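You operate a simulated robot arm through the tools that you are given. There is no shell and no other tool.

You are at the controls of a simulated two-armed robot. One attempt, no reset.

## Task
Pack the small jar of pink powder; close and label the carton.
Fine: jar upright in the middle cell, yellow label on top of the lid. Set down upright: what you pick out.

It is judged by the outcome, as a careful person would: the job done as asked, and still so three seconds after it is handed in. It fails if anything else is knocked over, pushed out of place, dropped, spilled or broken. Lids that push on must go on centred and level and be pressed home; caps that screw on are set level and turned clockwise until they are tight.

## Robot
Two 7-joint arms with two-finger parallel grippers on one trunk that stands fixed in place. Base frame: the origin is at the foot of the trunk, x ahead of it, y to its left, z up; the work surface is at about z = 90. Readings come in cm, degrees, newtons and seconds.
The left shoulder is at [6, 14.3, 99.1], the right one opposite. With the tool pointing down near the work surface each hand reaches from about 32 to 74 cm from the base axis, measured 20 degrees to its own side. Payload 1.57 kg a hand.
The TCP of each hand is the grasp point between the finger pads, 3 cm short of the fingertips. In the tool frame z runs along the fingers and y along their closing line. The gripper opens to 11 cm. The fingers are 2.4 cm wide and 1.2 cm thick; the gripper's body (4.8 by 11.2 cm) begins 7.8 cm behind the TCP.
Orientation is that of the tool frame in the base frame, as a unit quaternion [x, y, z, w]. With the fingers straight down and closing along the base's y, the tool's x points along the base's -x, its y along +y and its z along -z.

## Interface
- The arms move only by the tool step_arm. It takes "left_motion", "right_motion" or both (then of equal length, played together; a hand with none holds still); each is text: rows parted by semicolons, each of 7 numbers parted by spaces: the shift along the tool's x, y, z in m, then the turn, a rotation vector about the tool's x, y, z in degrees, then the opening, from 0 (shut) to 1 (fully open). In form: x y z ax ay az hand; .... A call has 1 to 20 rows; each row shifts and turns the commanded pose from where the row before left it, along the tool's axes as they then stand. A row lasts 0.2 s, in which the tool goes at most 5 cm and 8.6 degrees; a call with a longer step from one row to the next is refused whole, and so is a gripper value outside its range. Where a pose cannot be reached the arm comes as near as it can. A force on the tool above 40 N (or 10 N above the force at the start of the call, whichever is more), or a blocked arm, ends the call early, and 0.2 s more pass. Each finger travels about 4.5 cm/s and halts on what it meets, pressing with about 32 N; the grip force reading is that of the motor and also rises with nothing between the fingers. The clock runs only during rows and for 0.2 s after the last one: add rows that do not move to give the fingers time. The reply holds the time, the measured pose of the TCP, the force on the tool along the base axes, the opening and the grip force, in the units named above and with some noise, with the torque about the TCP (base axes, N m) and any sound that the robot's microphone picked up.
- Cameras (640 x 400 px; columns grow to the right, rows downward): "scene" is now at [5.19, 0.22, 160.88]; the picture's right is [0.05, -1.00, 0.00], its down [-0.70, -0.04, -0.72] and it looks along [0.71, 0.04, -0.70] (base axes); focal length 365 px, centre (320, 200). "left" rides on the left gripper at [7, -1.6, -14.1] in its tool frame; the picture's right is [0.23, 0.97, 0.00], its down [-0.86, 0.20, -0.48] and it looks along [-0.47, 0.11, 0.88] (tool axes); focal length 222 px, centre (320, 200). "right" rides on the right gripper at [7, 1.6, -14.1] in its tool frame; the picture's right is [-0.23, 0.97, 0.00], its down [-0.86, -0.20, -0.48] and it looks along [-0.47, -0.11, 0.88] (tool axes); focal length 222 px, centre (320, 200). There is no depth. A picture from a camera that has moved, and an enlarged one, comes with that camera's place and axes in the base frame and with its lens.
- snapshot(camera): a new picture of that camera. No time passes.
- raise_lower(by): slides the trunk up (or, below 0, down) by that many cm; the arms and the scene camera ride with it, the base frame stays. It gives what a move gives, with no picture.
- pan_tilt(pan, tilt): turns the head with the scene camera to pan (to the left, within 86 degrees either way) and tilt (down, from -29 to 69), counted from straight ahead of the robot. It gives what a move gives.
- enlarge(camera, box): a new picture of the part [left, top, right, bottom] of that camera's present view, enlarged. No time passes.
- finish_job(): hands the job in; it is judged then, once.

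Places have to be worked out from the pictures, the camera data and where the tool is seen. Open the grippers and draw the arms clear of the work before you hand the job in, unless the task says otherwise.

The tools are called after "Emit:" as a command line: name --argument value ..., lists and objects as JSON in quotes. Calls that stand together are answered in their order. step_arm: Moves the arms, as the interface text tells. Its arguments: {"type":"object","properties":{"left_motion":{"type":"string"},"right_motion":{"type":"string"}},"required":[]} The other tools are called the same way: raise_lower (by) slides the trunk up or down; pan_tilt (pan, tilt) turns the head that bears the scene camera; snapshot (camera) takes a picture; enlarge (camera, box) takes an enlarged picture of a part of a camera's view; finish_job () hands the job in.

At the start:

```text
time: 0.0
left_eef_pos: [48.49, 21.86, 116.61]
left_ee_rot: [0.0, 1.0, 0.0, 0.001]
left_force: [0.1, -0.5, -0.1]
left_moment: [0.01, 0.02, -0.02]
left_grip_width: 11.0
left_grasp_force: 0.1
right_eef_pos: [51.31, -14.22, 116.49]
right_ee_rot: [0.001, 1.0, 0.0, 0.001]
right_force: [0.3, -0.9, -0.4]
right_moment: [-0.02, 0.04, 0.02]
right_grip_width: 11.01
right_grasp_force: 0.0
trunk travel left (down, up): [-59.0, 0.0]
head pan, tilt: [2.9, 44.3]
```

scene: 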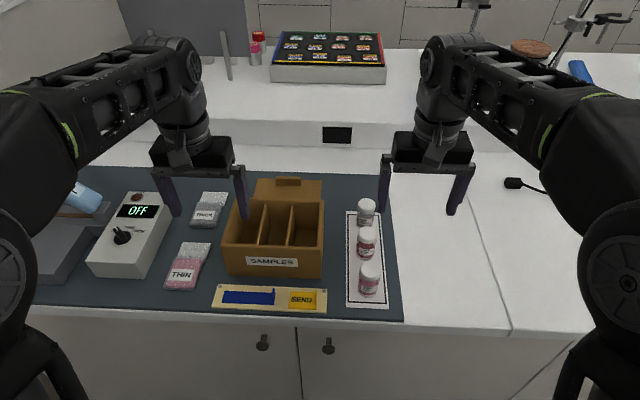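
right: 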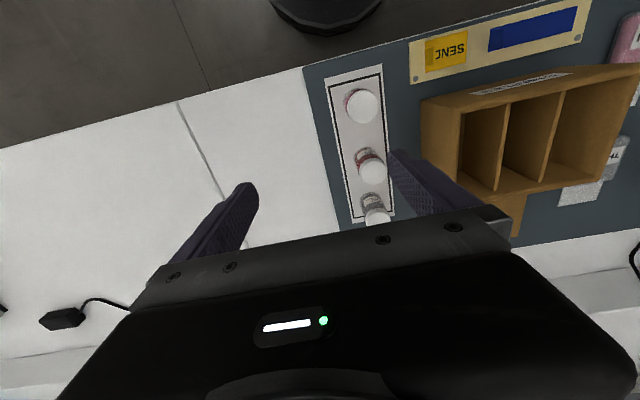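
left: 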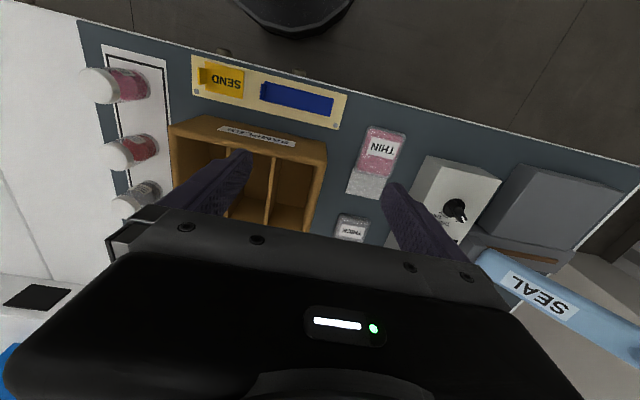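

I'll look closer at the carton, the jars and the label holder before moving anything.

Emit:
enlarge --camera "scene" --box '[200, 160, 420, 320]'

Emit:
enlarge --camera "scene" --box '[330, 190, 410, 310]'

Emit:
enlarge --camera "scene" --box '[30, 170, 240, 320]'

Emit:
enlarge --camera "right" --box '[300, 0, 640, 240]'

Emit:
enlarge --camera "left" --box '[60, 20, 360, 240]'

```text
2.50 times, centred on (310, 240) of scene
camera zoom: at [5.19, 0.22, 160.88], right [0.05, -1.0, 0.0], down [-0.7, -0.04, -0.72], along [0.71, 0.04, -0.7], focal length 913 px, centre (345, 100)
```

zoom: 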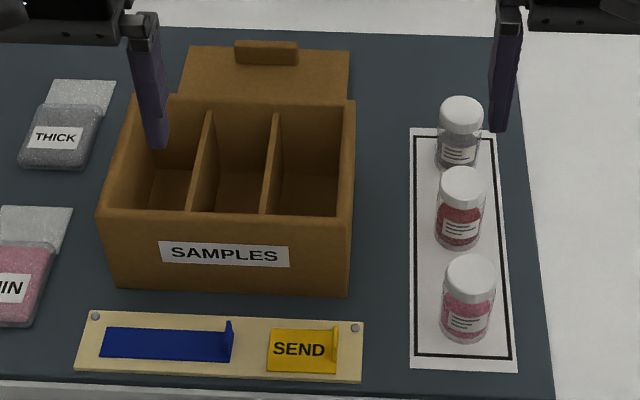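

```text
3.33 times, centred on (370, 250) of scene
camera zoom: at [5.19, 0.22, 160.88], right [0.05, -1.0, 0.0], down [-0.7, -0.04, -0.72], along [0.71, 0.04, -0.7], focal length 1217 px, centre (153, 33)
```

zoom: 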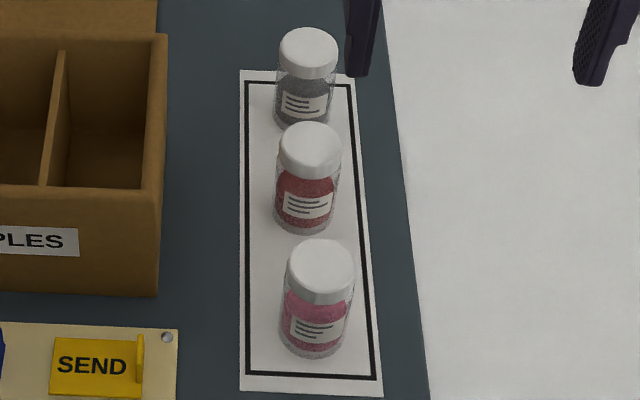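

```text
2.67 times, centred on (135, 245) of scene
camera zoom: at [5.19, 0.22, 160.88], right [0.05, -1.0, 0.0], down [-0.7, -0.04, -0.72], along [0.71, 0.04, -0.7], focal length 974 px, centre (813, 80)
```

zoom: 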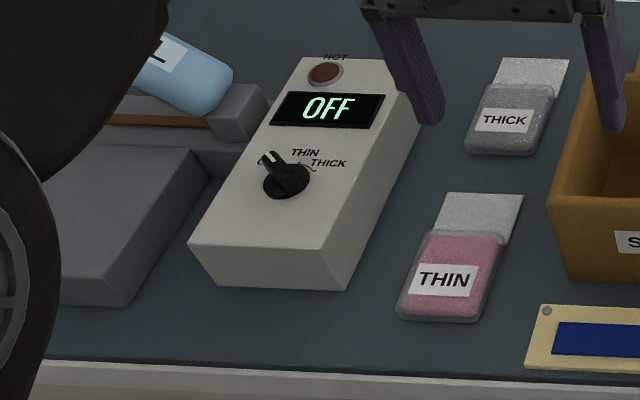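

```text
1.67 times, centred on (470, 120) of right
camera zoom: at [44.17, -12.71, 130.57], right [0.23, 0.97, 0.0], down [0.85, -0.2, 0.48], along [0.47, -0.11, -0.88], focal length 370 px, centre (70, 333)
```

zoom: 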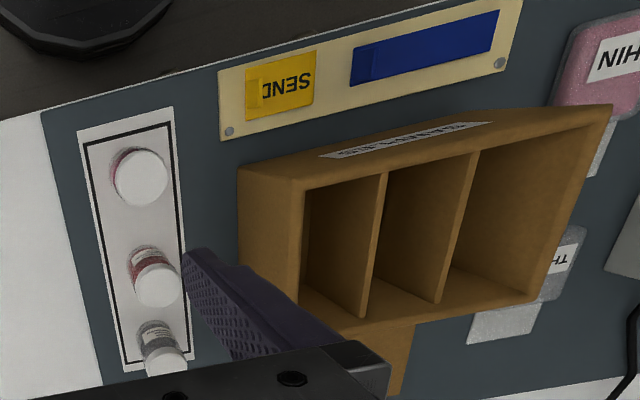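

```text
1.82 times, centred on (210, 130) of left
camera zoom: at [41.46, 20.25, 130.6], right [-0.23, 0.97, 0.0], down [0.85, 0.2, 0.48], along [0.47, 0.11, -0.88], focal length 404 px, centre (520, 327)
```

zoom: 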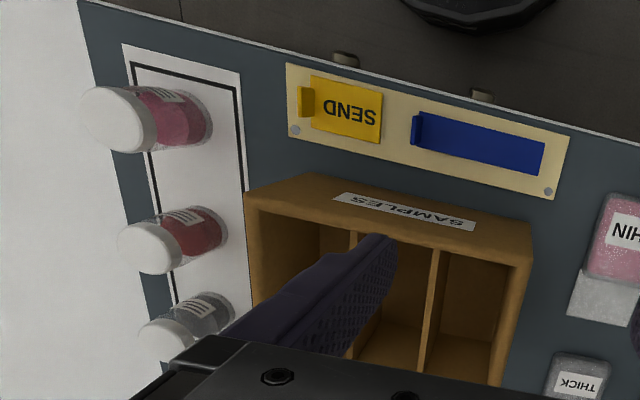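

The left finger hides part of the carton. I judge the pink jar at about (49, -8), the carton over x 52–66, y 2–24, and the yellow label's tab near (46, 3). I'll lift both hands up and outward for a clear view.

Emit:
step_arm --left_motion "0 0.02 -0.02 0 0 0 1; 0 0.03 -0.03 0 0 0 1; 0 0.03 -0.03 0 0 0 1; 0 0.03 -0.02 0 0 0 1; 0 0.03 0 0 0 0 1; 0 0.02 0 0 0 0 1" --right_motion "0 -0.02 -0.01 0 0 0 1; 0 -0.03 -0.02 0 0 0 1; 0 -0.03 -0.02 0 0 0 1; 0 -0.02 -0.01 0 0 0 1; 0 0 0 0 0 0 1; 0 0 0 0 0 0 1"

Emit:
snapshot --camera "scene"

Emit:
enlarge --camera "scene" --box '[200, 160, 360, 280]'

Emit:
snapshot --camera "left"

Emit:
snapshot --camera "right"

```text
time: 1.4
left_eef_pos: [48.61, 26.23, 117.78]
left_ee_rot: [0.0, 1.0, 0.001, 0.003]
left_force: [-0.2, 0.0, -0.7]
left_moment: [-0.03, -0.01, -0.02]
left_grip_width: 11.0
left_grasp_force: 0.1
left hand out of reach, approached as far as the arm can: row 1, 2, 3, 4, 6
right_eef_pos: [51.31, -15.38, 117.11]
right_ee_rot: [-0.001, 1.0, -0.001, 0.004]
right_force: [0.5, -0.5, -0.3]
right_moment: [0.01, -0.01, 0.01]
right_grip_width: 11.02
right_grasp_force: 0.0
right hand out of reach, approached as far as the arm can: row 1, 2, 3, 4
trunk travel left (down, up): [-59.0, 0.0]
head pan, tilt: [2.9, 44.3]
```

```text
taken
camera scene: at [5.18, 0.16, 160.88], right [0.05, -1.0, 0.0], down [-0.7, -0.04, -0.72], along [0.71, 0.04, -0.7], focal length 365 px, centre (320, 200)
```

scene: 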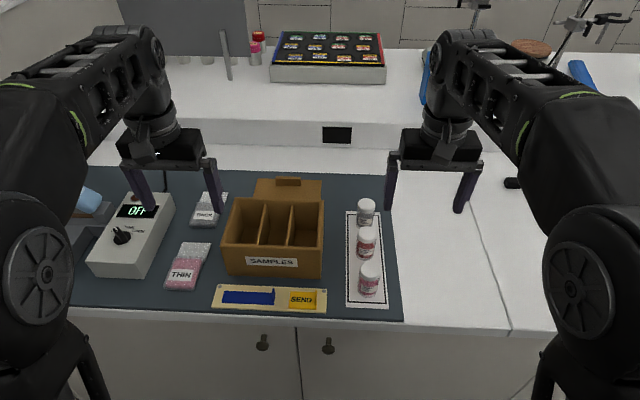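

```text
3.33 times, centred on (280, 220) of scene
camera zoom: at [5.18, 0.16, 160.88], right [0.05, -1.0, 0.0], down [-0.7, -0.04, -0.72], along [0.71, 0.04, -0.7], focal length 1217 px, centre (453, 133)
```

zoom: 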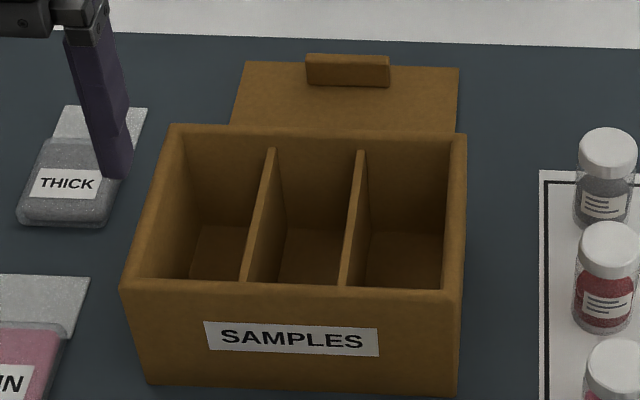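

```text
taken
camera left: at [41.39, 24.59, 131.85], right [-0.23, 0.97, 0.0], down [0.85, 0.2, 0.48], along [0.47, 0.11, -0.88], focal length 222 px, centre (320, 200)
```

left: 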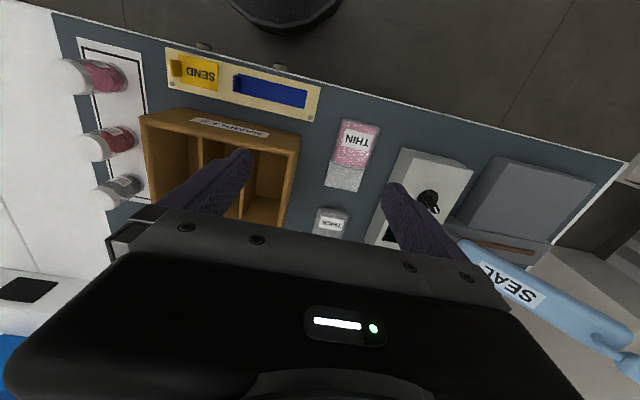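

```text
taken
camera right: at [44.08, -13.81, 131.08], right [0.23, 0.97, 0.0], down [0.85, -0.2, 0.49], along [0.47, -0.11, -0.87], focal length 222 px, centre (320, 200)
```

right: 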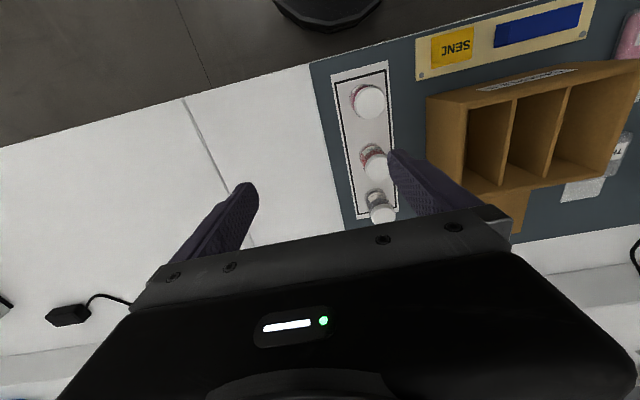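

The arms are at their height limit there. I'll zoom the wrist views to find whether the carton's lid is hinged and how high it lies.

Emit:
enlarge --camera "right" --box '[400, 60, 640, 240]'

Emit:
enlarge --camera "left" --box '[120, 40, 340, 220]'

```text
2.22 times, centred on (520, 150) of right
camera zoom: at [44.08, -13.81, 131.08], right [0.23, 0.97, 0.0], down [0.85, -0.2, 0.49], along [0.47, -0.11, -0.87], focal length 494 px, centre (-124, 311)
```

zoom: 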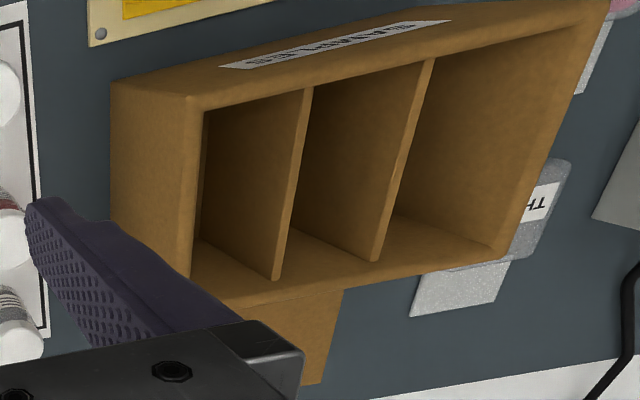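

```text
2.22 times, centred on (230, 130) of left
camera zoom: at [41.39, 24.59, 131.85], right [-0.23, 0.97, 0.0], down [0.85, 0.2, 0.48], along [0.47, 0.11, -0.88], focal length 494 px, centre (520, 356)
```

zoom: 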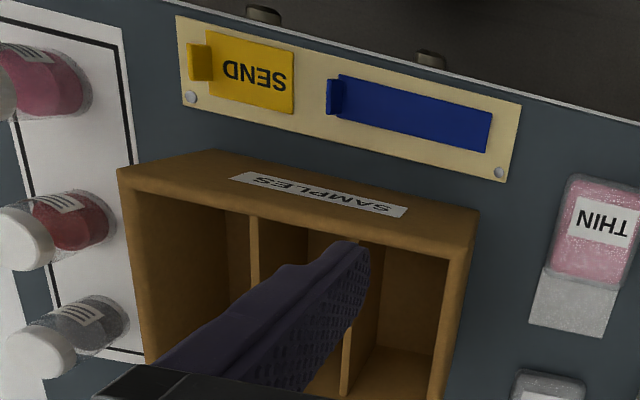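

Triangulating the two views puts the lid's far corner at about (83, 22, 92), so it looks like a loose lid lying on the mat behind the carton. I'll pitch the left hand forward for a wrist view over the carton.

Emit:
step_arm --left_motion "0 -0.03 0 0 0 0 1; 0 -0.03 0 0 0 0 1; 0 -0.03 0 0 0 0 1; 0 -0.03 0 0 0 0 1; 0 0 0 0 -8 0 1; 0 0 0 0 -8 0 1; 0 0 0 0 -8 0 1; 0 0 0 0 -8 0 1; 0 0 0 0 -8 0 1"

Emit:
snapshot --camera "left"

```text
time: 3.4
left_eef_pos: [48.4, 15.27, 117.93]
left_ee_rot: [0.001, 0.939, -0.001, 0.343]
left_force: [-0.4, 0.3, 0.3]
left_moment: [0.0, -0.04, 0.0]
left_grip_width: 10.99
left_grasp_force: 0.1
left hand out of reach, approached as far as the arm can: row 4
right_eef_pos: [51.3, -15.18, 117.13]
right_ee_rot: [-0.001, 1.0, 0.0, 0.005]
right_force: [0.1, -0.5, 0.0]
right_moment: [0.01, 0.01, 0.0]
right_grip_width: 11.01
right_grasp_force: 0.2
trunk travel left (down, up): [-59.0, 0.0]
head pan, tilt: [2.9, 44.3]
```

```text
taken
camera left: at [33.87, 13.74, 124.12], right [-0.17, 0.97, -0.15], down [0.34, 0.2, 0.92], along [0.92, 0.11, -0.37], focal length 222 px, centre (320, 200)
```

left: 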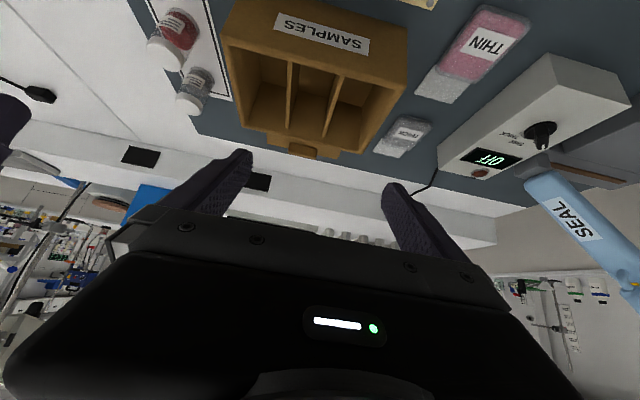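

The lid lies behind the back wall, still mostly hidden. I'll move this hand 14 cm ahead, at the same height, to look down on it.

Emit:
step_arm --left_motion "-0.0268 0 0.0225 0 0 0 1; -0.0268 0 0.0225 0 0 0 1; -0.0268 0 0.0225 0 0 0 1; -0.0268 0 0.0225 0 0 0 1; 0 0 0 0 8 0 1"

Emit:
snapshot --camera "left"

```text
time: 4.6
left_eef_pos: [62.3, 15.46, 117.72]
left_ee_rot: [-0.001, 0.961, -0.001, 0.275]
left_force: [-0.7, -0.9, -0.6]
left_moment: [-0.02, -0.02, 0.01]
left_grip_width: 11.01
left_grasp_force: 0.1
right_eef_pos: [51.35, -15.24, 116.99]
right_ee_rot: [-0.001, 1.0, 0.0, 0.004]
right_force: [1.1, 0.2, 0.0]
right_moment: [-0.01, 0.0, -0.05]
right_grip_width: 11.01
right_grasp_force: 0.0
trunk travel left (down, up): [-59.0, 0.0]
head pan, tilt: [2.9, 44.3]
```

```text
taken
camera left: at [48.85, 13.74, 125.92], right [-0.19, 0.97, -0.12], down [0.47, 0.2, 0.86], along [0.86, 0.11, -0.5], focal length 222 px, centre (320, 200)
```

left: 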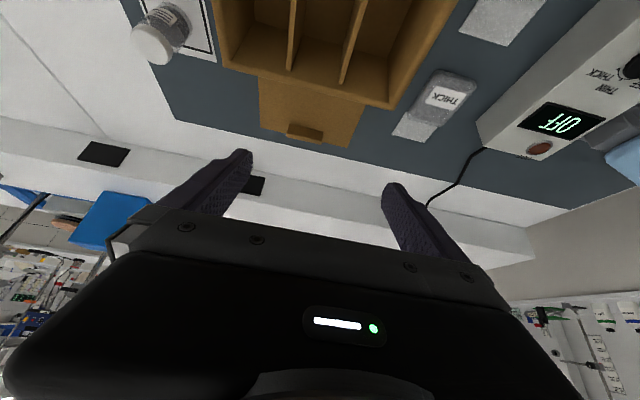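

Emit:
enlarge --camera "left" --box '[200, 40, 440, 190]'

Emit:
enlarge --camera "right" --box '[400, 60, 640, 240]'

```text
2.67 times, centred on (320, 115) of left
camera zoom: at [48.85, 13.74, 125.92], right [-0.19, 0.97, -0.12], down [0.47, 0.2, 0.86], along [0.86, 0.11, -0.5], focal length 592 px, centre (320, 427)
```

zoom: 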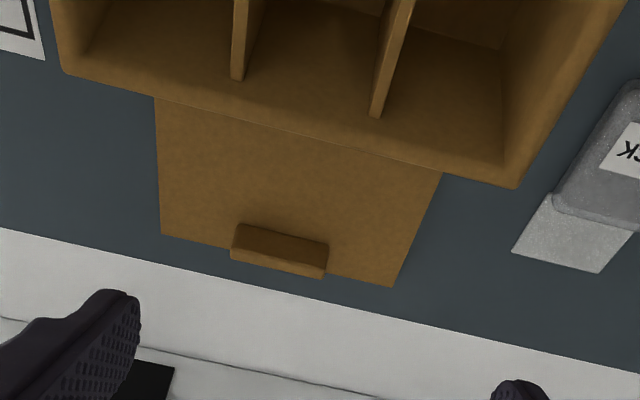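

```text
2.22 times, centred on (520, 150) of right
camera zoom: at [44.12, -13.76, 131.07], right [0.23, 0.97, 0.0], down [0.85, -0.2, 0.49], along [0.47, -0.11, -0.87], focal length 494 px, centre (-124, 311)
```

zoom: 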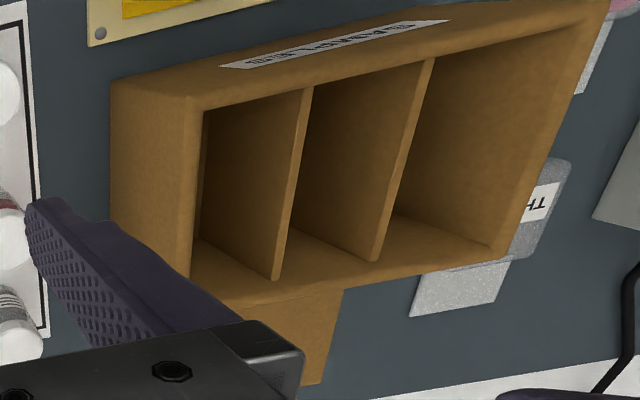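

The lid's far edge is flat at about x = 84, z = 91, y 3.8–22.4, with a bar near its far edge. I'll go further ahead and straighten the hand so I can see its near edge and the gap to the carton.

Emit:
step_arm --left_motion "-0.0117 0 0.0191 0 0 0 1; -0.0117 0 0.0191 0 0 0 1; -0.0117 0 0.0191 0 0 0 1; -0.0117 0 0.0191 0 0 0 1; 0 0 0 0 8 0 1; 0 0 0 0 8 0 1; 0 0 0 0 0 0 1"

Emit:
snapshot --camera "left"

Emit:
enlarge --camera "left" --box '[200, 0, 440, 150]'

```text
time: 6.2
left_eef_pos: [70.17, 15.48, 113.88]
left_ee_rot: [0.0, 0.99, 0.0, 0.139]
left_force: [-0.2, -0.2, -0.3]
left_moment: [0.0, 0.0, -0.07]
left_grip_width: 11.0
left_grasp_force: 0.1
right_eef_pos: [51.27, -15.23, 117.11]
right_ee_rot: [0.001, 1.0, 0.0, 0.005]
right_force: [-0.4, -0.4, -0.7]
right_moment: [0.03, -0.01, 0.0]
right_grip_width: 11.0
right_grasp_force: 0.1
trunk travel left (down, up): [-59.0, 0.0]
head pan, tilt: [2.9, 44.3]
```

```text
taken
camera left: at [59.5, 13.88, 125.45], right [-0.22, 0.97, -0.06], down [0.69, 0.2, 0.7], along [0.69, 0.11, -0.72], focal length 222 px, centre (320, 200)
```

left: 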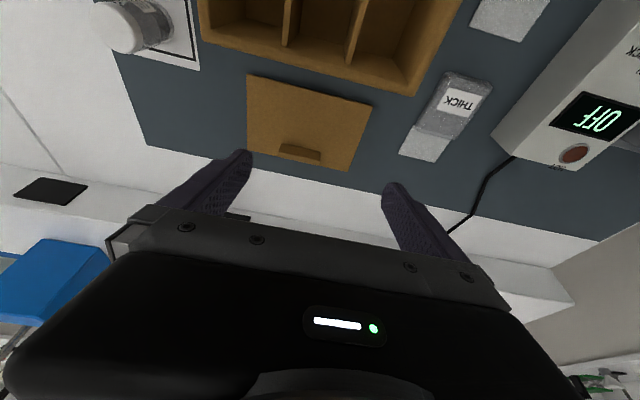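

```text
2.67 times, centred on (320, 75) of left
camera zoom: at [59.5, 13.88, 125.45], right [-0.22, 0.97, -0.06], down [0.69, 0.2, 0.7], along [0.69, 0.11, -0.72], focal length 592 px, centre (320, 533)
```

zoom: 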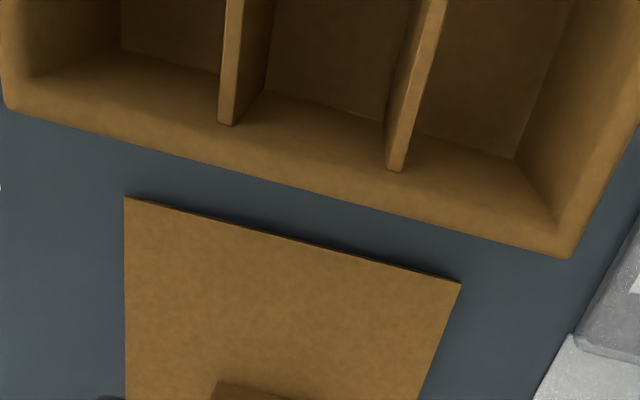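

The lid is a separate panel, about 18.7 × 12.7 cm, centred near (77.5, 13.1), with the bar toward its far edge. Next I need the carton's rim and cells from straight above, so I'll move back and point the hand straight down.

Emit:
step_arm --left_motion "0.0192 0 -0.0055 0 0 0 1; 0.0192 0 -0.0055 0 0 0 1; 0.0192 0 -0.0055 0 0 0 1; 0.0192 0 -0.0055 0 0 0 1; 0 0 0 0 8 0 1; 0 0 0 0 8 0 1; 0 0 0 0 0 0 1"

Emit:
snapshot --camera "left"

Emit:
enlarge --camera "left" --box '[200, 0, 440, 150]'

```text
time: 7.8
left_eef_pos: [62.49, 15.19, 113.73]
left_ee_rot: [0.0, 0.998, 0.0, 0.07]
left_force: [0.5, -0.9, 0.1]
left_moment: [-0.03, 0.04, 0.02]
left_grip_width: 11.03
left_grasp_force: 0.0
left hand out of reach, approached as far as the arm can: row 6
right_eef_pos: [51.44, -15.25, 117.15]
right_ee_rot: [0.0, 1.0, -0.001, 0.004]
right_force: [-0.6, -0.1, -0.8]
right_moment: [0.01, 0.03, 0.02]
right_grip_width: 11.0
right_grasp_force: 0.1
trunk travel left (down, up): [-59.0, 0.0]
head pan, tilt: [2.9, 44.3]
```

```text
taken
camera left: at [53.55, 13.64, 126.65], right [-0.23, 0.97, -0.03], down [0.78, 0.2, 0.59], along [0.58, 0.11, -0.8], focal length 222 px, centre (320, 200)
```

left: 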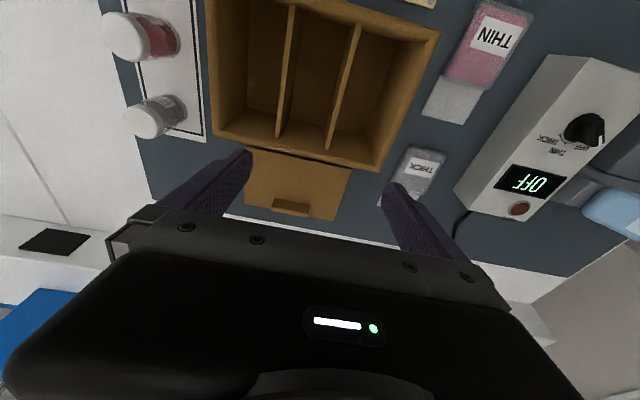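

```text
2.67 times, centred on (320, 75) of left
camera zoom: at [53.55, 13.64, 126.65], right [-0.23, 0.97, -0.03], down [0.78, 0.2, 0.59], along [0.58, 0.11, -0.8], focal length 592 px, centre (320, 533)
```

zoom: 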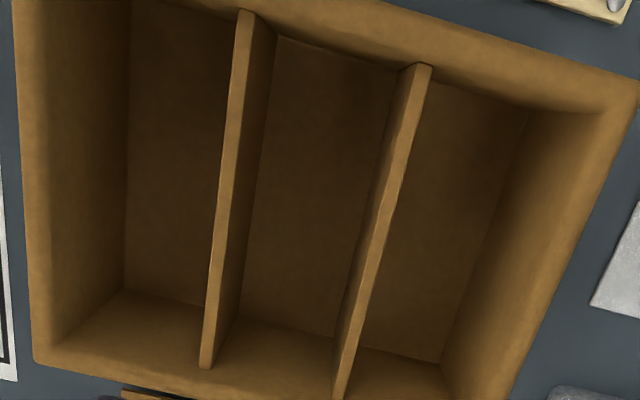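

The cells and rim show clearly. I'll zoom further to measure the rim's inner edge and the divider tops against the lid's size, because I think the lid drops in onto the dividers.

Emit:
enlarge --camera "left" --box '[195, 90, 295, 155]'

Emit:
enlarge --camera "left" --box '[340, 0, 450, 70]'

Emit:
enlarge --camera "left" --box '[310, 110, 410, 175]'

Emit:
enlarge --camera "left" --box '[235, 140, 365, 225]'

Emit:
enlarge --camera "scene" --box '[240, 170, 340, 232]'

```text
6.15 times, centred on (245, 122) of left
camera zoom: at [53.55, 13.64, 126.65], right [-0.23, 0.97, -0.03], down [0.78, 0.2, 0.59], along [0.58, 0.11, -0.8], focal length 1367 px, centre (782, 677)
```

zoom: 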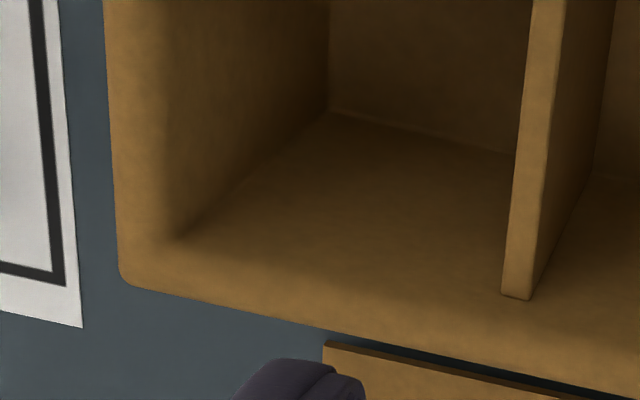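

```text
5.71 times, centred on (395, 35) of left
camera zoom: at [53.55, 13.64, 126.65], right [-0.23, 0.97, -0.03], down [0.78, 0.2, 0.59], along [0.58, 0.11, -0.8], focal length 1269 px, centre (-109, 1143)
```

zoom: 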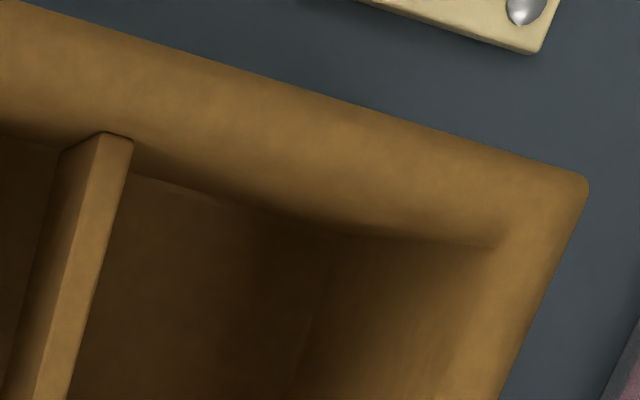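

```text
6.15 times, centred on (360, 142) of left
camera zoom: at [53.55, 13.64, 126.65], right [-0.23, 0.97, -0.03], down [0.78, 0.2, 0.59], along [0.58, 0.11, -0.8], focal length 1367 px, centre (74, 554)
```

zoom: 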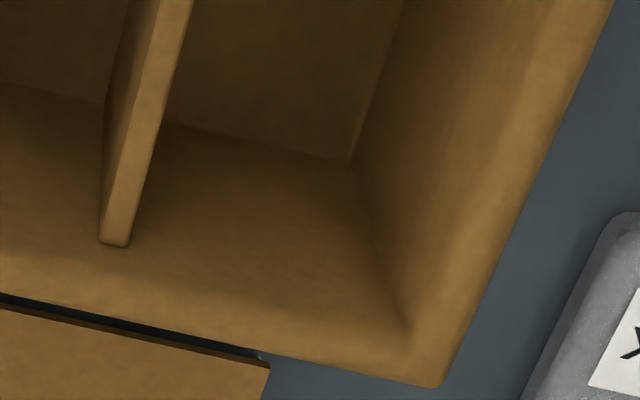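

```text
4.71 times, centred on (300, 182) of left
camera zoom: at [53.55, 13.64, 126.65], right [-0.23, 0.97, -0.03], down [0.78, 0.2, 0.59], along [0.58, 0.11, -0.8], focal length 1045 px, centre (414, 282)
```

zoom: 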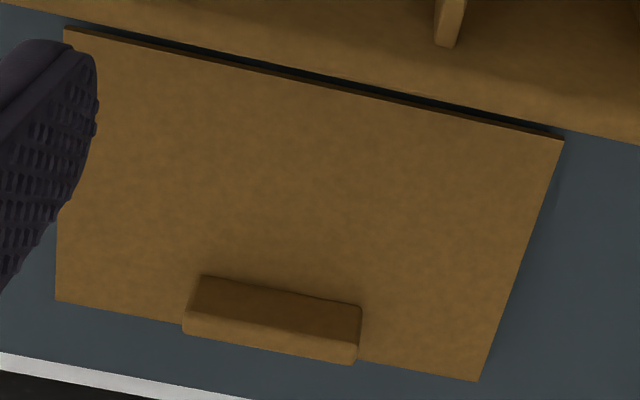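

```text
6.40 times, centred on (290, 201) of scene
camera zoom: at [5.27, 0.21, 160.87], right [0.05, -1.0, 0.0], down [-0.7, -0.04, -0.72], along [0.71, 0.04, -0.7], focal length 2338 px, centre (512, 194)
```

zoom: 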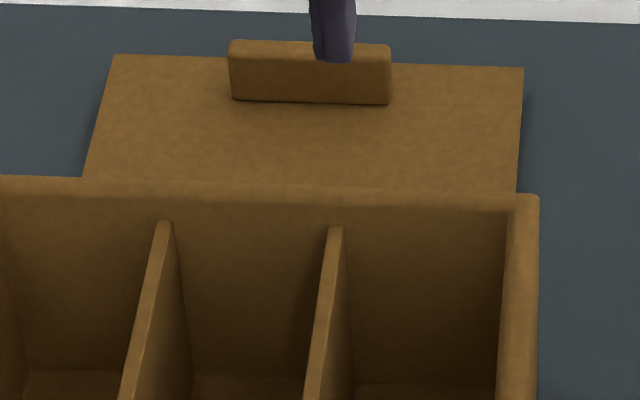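

Measured: the carton's inner opening is about x 52.1–65.0, y 3.4–22.6, so the lid drops in onto the recessed dividers. The middle cell is only about 5.6 cm wide in y, so the jar must be gripped with the fingers closing along x. I'll withdraw the left hand and yaw the right hand 90°.

Emit:
step_arm --left_motion "0.035 0.03 0 0 0 0 1; 0.035 0.03 0 0 0 0 1; 0.035 0.03 0 0 0 0 1; 0.035 0.02 0 0 0 0 1; 0 0 0 0 8 0 1; 0 0 0 0 0 0 1; 0 0 0 0 0 0 1; 0 0 0 0 0 0 1; 0 0 0 0 0 0 1; 0 0 0 0 0 0 1; 0 0 0 0 0 0 1; 0 0 0 0 0 0 1; 0 0 0 0 0 0 1" --right_motion "0 0 0 0 0 -8 1; 0 0 0 0 0 -8 1; 0 0 0 0 0 -8 1; 0 0 0 0 0 -8 1; 0 0 0 0 0 -8 1; 0 0 0 0 0 -8 1; 0 0 0 0 0 -8 1; 0 0 0 0 0 -8 1; 0 0 0 0 0 -8 1; 0 0 0 0 0 -8 1; 0 0 0 0 0 -8 1; 0 0 0 0 0 -2 1; 0 0 0 0 0 0 1"

Emit:
snapshot --camera "right"

Emit:
snapshot --camera "scene"

```text
time: 10.6
left_eef_pos: [48.67, 26.34, 112.03]
left_ee_rot: [0.0, 1.0, -0.001, 0.001]
left_force: [0.3, 0.6, -0.2]
left_moment: [-0.02, -0.01, 0.06]
left_grip_width: 11.0
left_grasp_force: 0.0
right_eef_pos: [51.45, -15.27, 117.14]
right_ee_rot: [-0.656, 0.755, -0.004, 0.004]
right_force: [0.0, 0.3, -0.4]
right_moment: [0.01, -0.04, 0.0]
right_grip_width: 11.01
right_grasp_force: 0.2
right hand out of reach, approached as far as the arm can: row 1
trunk travel left (down, up): [-59.0, 0.0]
head pan, tilt: [2.9, 44.3]
```

```text
taken
camera right: at [48.5, -22.1, 131.16], right [-0.93, 0.36, -0.01], down [0.31, 0.82, 0.48], along [0.18, 0.45, -0.88], focal length 222 px, centre (320, 200)
```

right: 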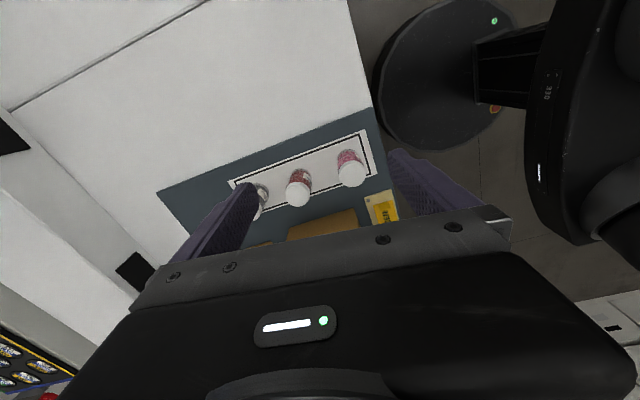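

```text
taken
camera scene: at [5.19, 0.22, 160.88], right [0.05, -1.0, 0.0], down [-0.7, -0.04, -0.72], along [0.71, 0.04, -0.7], focal length 365 px, centre (320, 200)
```

scene: 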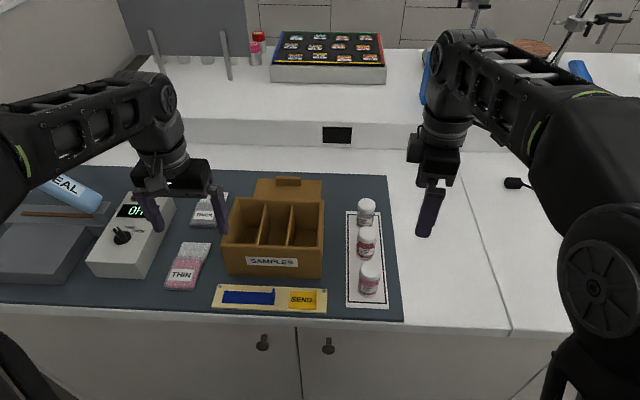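

The right hand has turned to about 82° yaw; the pink cap reads (48.7, -7.8). I'll add the last 8°, go above the jar, and check before descending.

Emit:
step_arm --right_motion "0 0 0.01 0 0 -8 0.8; -0.025 0.009 0.02 0 0 0 0.8; -0.025 0.009 0.02 0 0 0 0.8; -0.024 0.009 0 0 0 0 0.8; 0 0 0 0 0 0 0.8; 0 0 0 0 0 0 0.8"

Emit:
snapshot --camera "right"

Emit:
enlarge --camera "scene" --box '[300, 160, 460, 310]'

```text
time: 12.0
left_eef_pos: [48.66, 26.3, 112.06]
left_ee_rot: [0.0, 1.0, 0.001, 0.0]
left_force: [0.0, -0.1, 0.0]
left_moment: [-0.02, 0.03, -0.03]
left_grip_width: 11.01
left_grasp_force: 0.1
right_eef_pos: [48.6, -7.81, 112.2]
right_ee_rot: [-0.707, 0.707, -0.003, 0.004]
right_force: [0.3, -0.6, -0.9]
right_moment: [-0.03, -0.03, -0.02]
right_grip_width: 8.81
right_grasp_force: 0.1
trunk travel left (down, up): [-59.0, 0.0]
head pan, tilt: [2.9, 44.3]
```

```text
taken
camera right: at [46.69, -14.87, 126.25], right [-0.97, 0.23, -0.01], down [0.2, 0.86, 0.48], along [0.12, 0.47, -0.88], focal length 222 px, centre (320, 200)
```

right: 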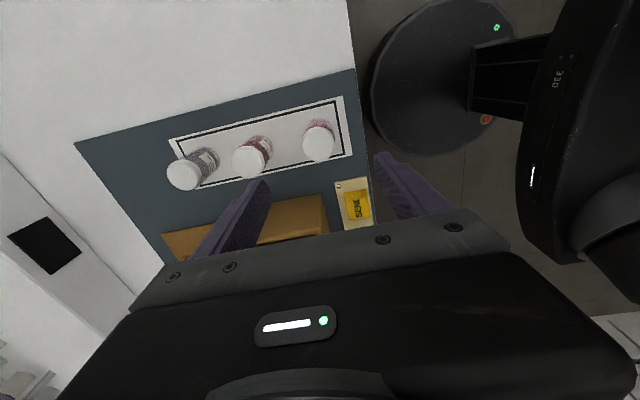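

```text
2.67 times, centred on (380, 235) of scene
camera zoom: at [5.17, 0.25, 160.88], right [0.05, -1.0, 0.0], down [-0.7, -0.04, -0.72], along [0.72, 0.04, -0.7], focal length 974 px, centre (160, 107)
```

zoom: 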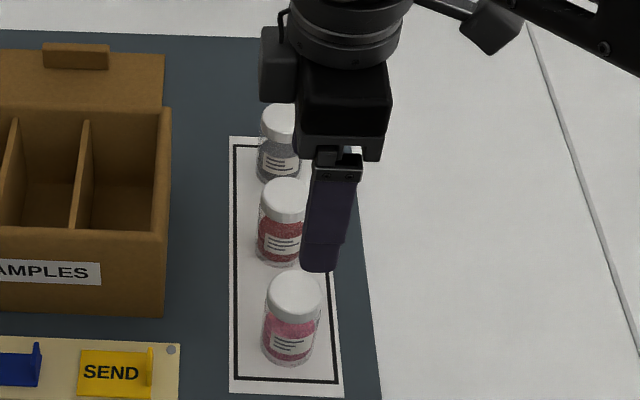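

Emit:
enlarge --camera "right" --box '[280, 90, 360, 170]'

Emit:
enlarge --camera "scene" --box '[340, 250, 400, 305]'

```text
5.00 times, centred on (320, 130) of right
camera zoom: at [46.69, -14.87, 126.25], right [-0.97, 0.23, -0.01], down [0.2, 0.86, 0.48], along [0.12, 0.47, -0.88], focal length 1111 px, centre (320, 550)
```

zoom: 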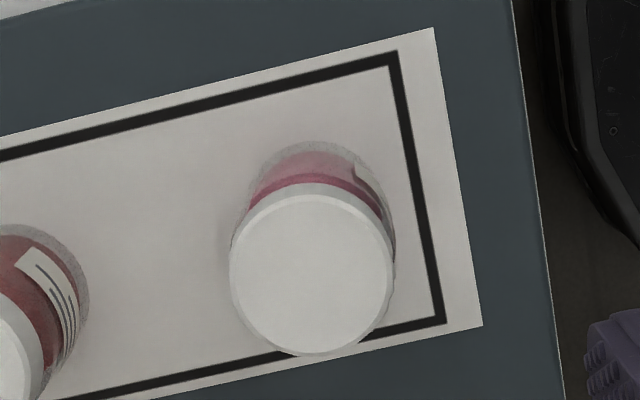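

```text
7.27 times, centred on (370, 278) of scene
camera zoom: at [5.17, 0.25, 160.88], right [0.05, -1.0, 0.0], down [-0.7, -0.04, -0.72], along [0.72, 0.04, -0.7], focal length 2656 px, centre (-44, -364)
```

zoom: 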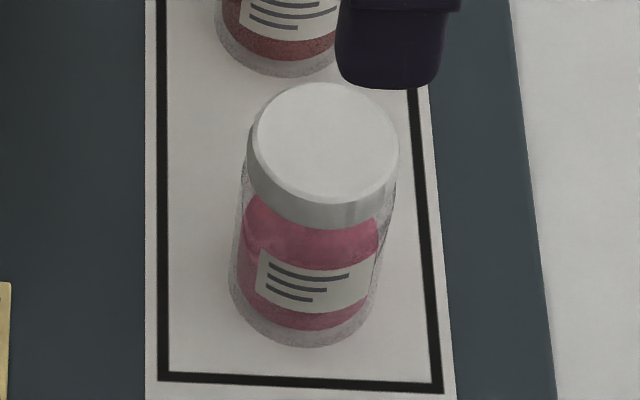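

The jar's axis is at about (48.6, -7.8), cap top z ≈ 99, diameter about 4.3. The hand is right above it, so I'll descend to z ≈ 95.4.

Emit:
step_arm --right_motion "0 0 0.04 0 0 0 0.8; 0 0 0.04 0 0 0 0.8; 0 0 0.04 0 0 0 0.8; 0 0 0.03 0 0 0 0.8; 0 0 0.018 0 0 0 0.8; 0 0 0 0 0 0 0.8; 0 0 0 0 0 0 0.8"

Emit:
snapshot --camera "right"

Emit:
enlarge --camera "scene" --box '[300, 180, 460, 310]'

```text
time: 13.6
left_eef_pos: [48.75, 26.36, 112.03]
left_ee_rot: [0.0, 1.0, 0.0, 0.001]
left_force: [-0.5, 0.6, 0.1]
left_moment: [0.01, 0.01, -0.02]
left_grip_width: 11.01
left_grasp_force: 0.0
right_eef_pos: [48.69, -7.83, 94.99]
right_ee_rot: [0.707, -0.707, 0.004, -0.003]
right_force: [0.5, 0.0, -0.2]
right_moment: [-0.04, 0.01, 0.0]
right_grip_width: 8.8
right_grasp_force: 0.1
trunk travel left (down, up): [-59.0, 0.0]
head pan, tilt: [2.9, 44.3]
```

```text
taken
camera right: at [46.86, -14.94, 109.1], right [-0.97, 0.23, -0.01], down [0.2, 0.85, 0.48], along [0.12, 0.47, -0.88], focal length 222 px, centre (320, 200)
```

right: 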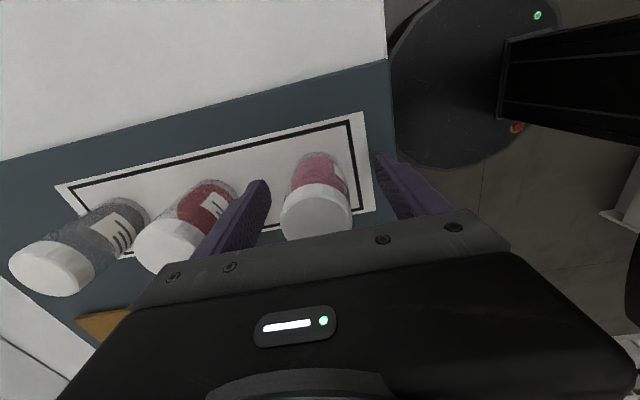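

```text
3.08 times, centred on (380, 245) of scene
camera zoom: at [5.19, 0.21, 160.88], right [0.05, -1.0, 0.0], down [-0.7, -0.04, -0.72], along [0.71, 0.04, -0.7], focal length 1124 px, centre (135, 62)
```

zoom: 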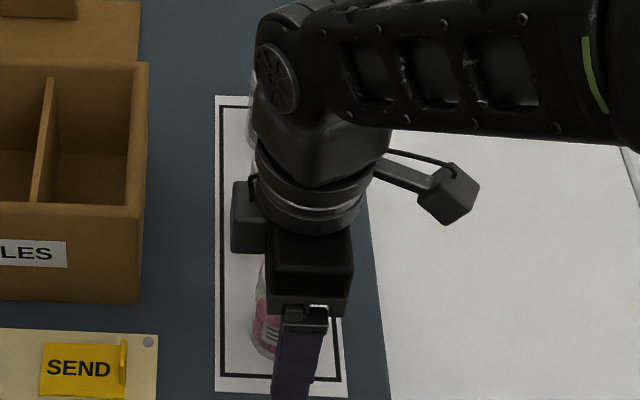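

The jar stands between the fingers with clearance on both sides. I'll close the gripper on it.

Emit:
step_arm --right_motion "0 0 0 0 0 0 0.6; 0 0 0 0 0 0 0.5; 0 0 0 0 0 0 0.4; 0 0 0 0 0 0 0.3; 0 0 0 0 0 0 0.25; 0 0 0 0 0 0 0.25; 0 0 0 0 0 0 0.25"

Emit:
snapshot --camera "right"

```text
time: 15.2
left_eef_pos: [48.72, 26.32, 111.97]
left_ee_rot: [-0.001, 1.0, 0.0, 0.001]
left_force: [-0.8, 0.6, -0.1]
left_moment: [0.03, 0.01, 0.02]
left_grip_width: 10.98
left_grasp_force: 0.1
right_eef_pos: [48.8, -7.94, 95.1]
right_ee_rot: [0.707, -0.707, 0.003, -0.004]
right_force: [0.5, 0.0, 0.4]
right_moment: [-0.01, 0.0, 0.0]
right_grip_width: 4.25
right_grasp_force: 32.0
trunk travel left (down, up): [-59.0, 0.0]
head pan, tilt: [2.9, 44.3]
```

```text
taken
camera right: at [46.85, -14.94, 109.12], right [-0.97, 0.23, -0.01], down [0.2, 0.86, 0.48], along [0.12, 0.47, -0.88], focal length 222 px, centre (320, 200)
```

right: 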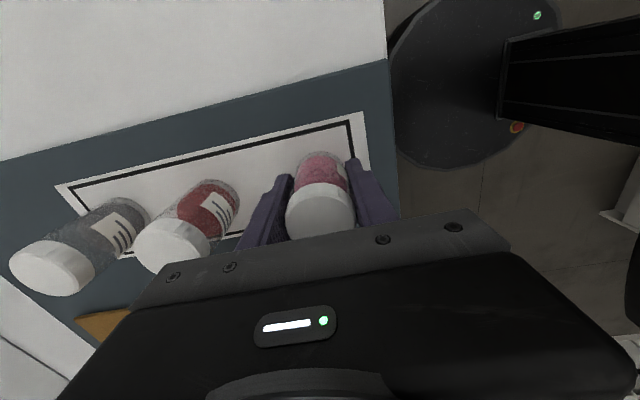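

The grip holds at 4.25 cm with 32 N. I'll lift it about 14 cm so its base clears the carton's rim.

Emit:
step_arm --right_motion "0 0 -0.005 0 0 0 0.2; 0 0 -0.015 0 0 0 0.2; 0 0 -0.02 0 0 0 0.2; 0 0 -0.02 0 0 0 0.2; 0 0 -0.02 0 0 0 0.2; 0 0 -0.02 0 0 0 0.2; 0 0 -0.02 0 0 0 0.2; 0 0 -0.02 0 0 0 0.2; 0 0 0 0 0 0 0.2"

Emit:
snapshot --camera "right"

Emit:
enlarge --camera "scene" --box '[200, 160, 440, 310]'

```text
time: 17.2
left_eef_pos: [48.63, 26.31, 111.93]
left_ee_rot: [0.0, 1.0, 0.0, 0.001]
left_force: [0.2, -0.2, -0.2]
left_moment: [0.02, -0.01, -0.02]
left_grip_width: 11.01
left_grasp_force: 0.0
right_eef_pos: [48.81, -7.8, 109.5]
right_ee_rot: [-0.707, 0.707, -0.003, 0.004]
right_force: [0.5, -1.0, -1.3]
right_moment: [-0.02, 0.02, -0.01]
right_grip_width: 4.27
right_grasp_force: 32.0
trunk travel left (down, up): [-59.0, 0.0]
head pan, tilt: [2.9, 44.3]
```

```text
taken
camera right: at [46.84, -14.9, 123.47], right [-0.97, 0.23, -0.01], down [0.2, 0.86, 0.48], along [0.12, 0.47, -0.88], focal length 222 px, centre (320, 200)
```

right: 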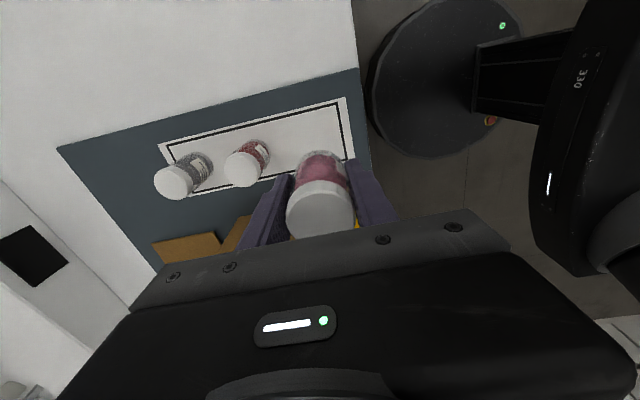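

```text
2.67 times, centred on (320, 235) of scene
camera zoom: at [5.21, 0.22, 160.88], right [0.05, -1.0, 0.0], down [-0.7, -0.04, -0.72], along [0.71, 0.04, -0.7], focal length 974 px, centre (320, 107)
```

zoom: 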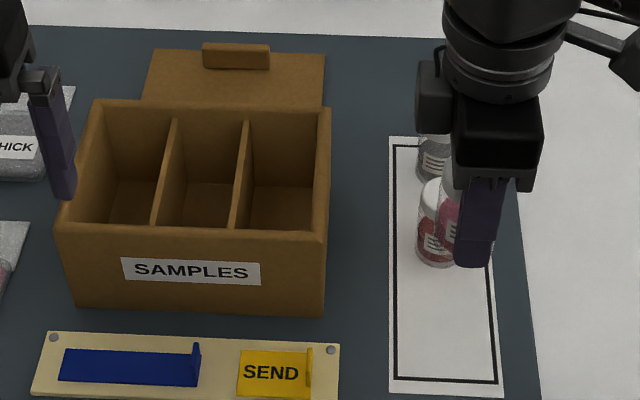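

The jar is up, its base about 3.5 cm above the rim. I'll zoom in to see how the jar sits relative to the fingers.

Emit:
enlarge --camera "right" --box '[240, 140, 400, 240]'

Emit:
snapshot --camera "left"

```text
4.00 times, centred on (320, 190) of right
camera zoom: at [46.84, -14.9, 123.47], right [-0.97, 0.23, -0.01], down [0.2, 0.86, 0.48], along [0.12, 0.47, -0.88], focal length 888 px, centre (320, 240)
```

zoom: 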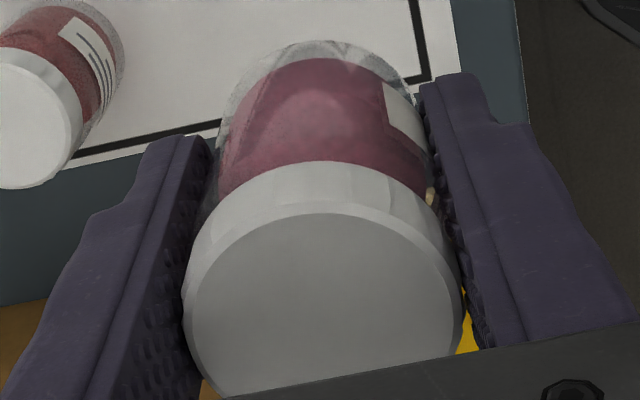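

```text
taken
camera left: at [41.61, 24.79, 126.01], right [-0.23, 0.97, 0.0], down [0.85, 0.2, 0.48], along [0.47, 0.11, -0.88], focal length 222 px, centre (320, 200)
```

left: 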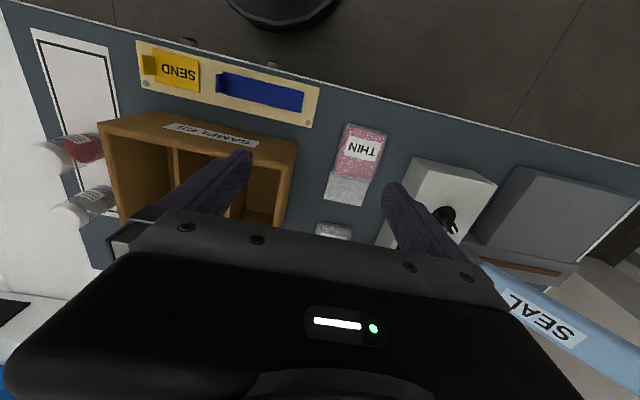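

The jar sits squarely in the pads, its axis about at the TCP. I'll carry it at this height to above the middle cell at about (58.6, 13.3) and ease the left hand further out.

Emit:
step_arm --left_motion "0 0.01 0 0 0 0 1; 0 0.01 0 0 0 0 1; 0 0.01 0 0 0 0 1; 0.01 0.01 0 0 0 0 1; 0.01 0 0 0 0 0 1; 0.01 0 0 0 0 0 1; 0 0 0 0 0 0 1; 0 0 0 0 0 0 1; 0 0 0 0 0 0 1; 0 0 0 0 0 0 1; 0 0 0 0 0 0 1" --right_motion "-0.011 -0.005 0 0 0 0 0.2; -0.02 -0.01 0 0 0 0 0.2; -0.025 -0.012 0 0 0 0 0.2; -0.025 -0.012 0 0 0 0 0.2; -0.025 -0.012 0 0 0 0 0.2; -0.025 -0.012 0 0 0 0 0.2; -0.025 -0.012 0 0 0 0 0.2; -0.025 -0.012 0 0 0 0 0.2; -0.02 -0.006 0 0 0 0 0.2; -0.01 -0.005 0 0 0 0 0.2; 0 0 0 0 0 0 0.2"

Emit:
snapshot --camera "right"

Emit:
enlarge --camera "scene" --box '[200, 130, 360, 280]'

Emit:
snapshot --camera "left"

```text
time: 19.6
left_eef_pos: [45.55, 30.55, 111.78]
left_ee_rot: [0.0, 1.0, 0.0, 0.001]
left_force: [0.5, -0.2, 0.2]
left_moment: [-0.03, -0.03, 0.02]
left_grip_width: 10.97
left_grasp_force: 0.1
right_eef_pos: [55.8, 7.07, 109.51]
right_ee_rot: [0.707, -0.707, 0.004, -0.004]
right_force: [0.1, 0.7, -1.5]
right_moment: [-0.03, 0.02, 0.01]
right_grip_width: 4.27
right_grasp_force: 32.0
right hand out of reach, approached as far as the arm can: row 7, 8, 9, 10
trunk travel left (down, up): [-59.0, 0.0]
head pan, tilt: [2.9, 44.3]
```

```text
taken
camera right: at [53.91, -0.1, 123.57], right [-0.97, 0.23, -0.01], down [0.19, 0.85, 0.48], along [0.12, 0.47, -0.88], focal length 222 px, centre (320, 200)
```

right: 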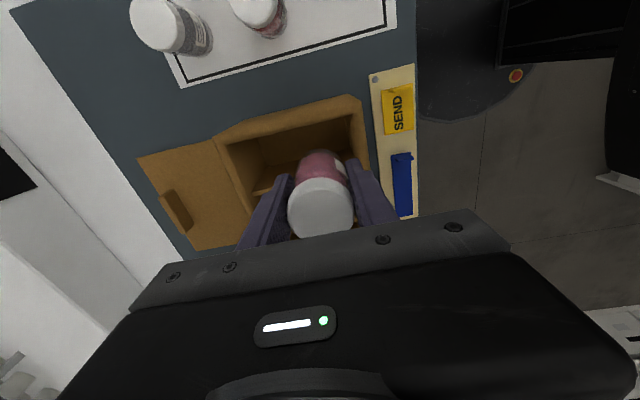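

```text
2.67 times, centred on (280, 205) of scene
camera zoom: at [5.18, 0.26, 160.88], right [0.05, -1.0, 0.0], down [-0.7, -0.04, -0.72], along [0.71, 0.04, -0.7], focal length 974 px, centre (427, 187)
```

zoom: 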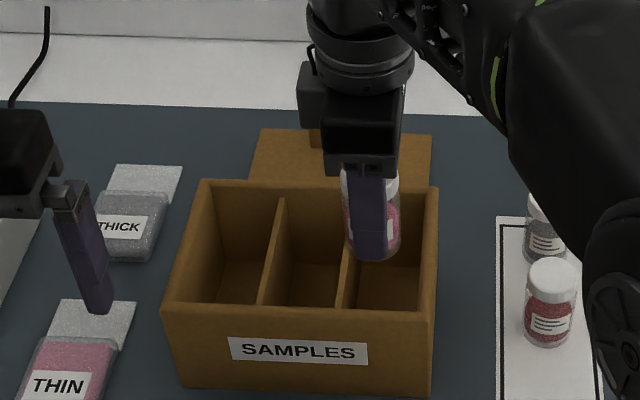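

```text
taken
camera left: at [38.51, 28.99, 125.84], right [-0.23, 0.97, 0.0], down [0.85, 0.2, 0.48], along [0.47, 0.11, -0.88], focal length 222 px, centre (320, 200)
```

left: 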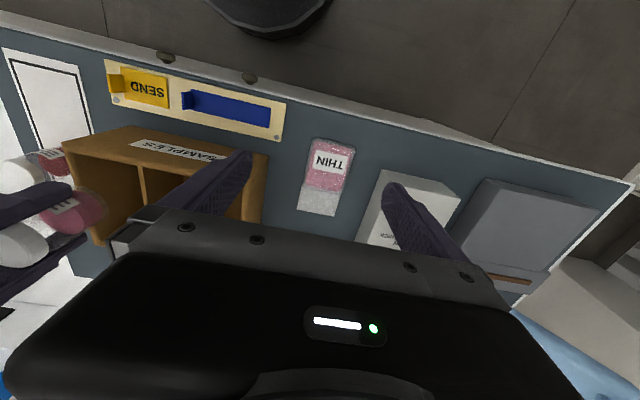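

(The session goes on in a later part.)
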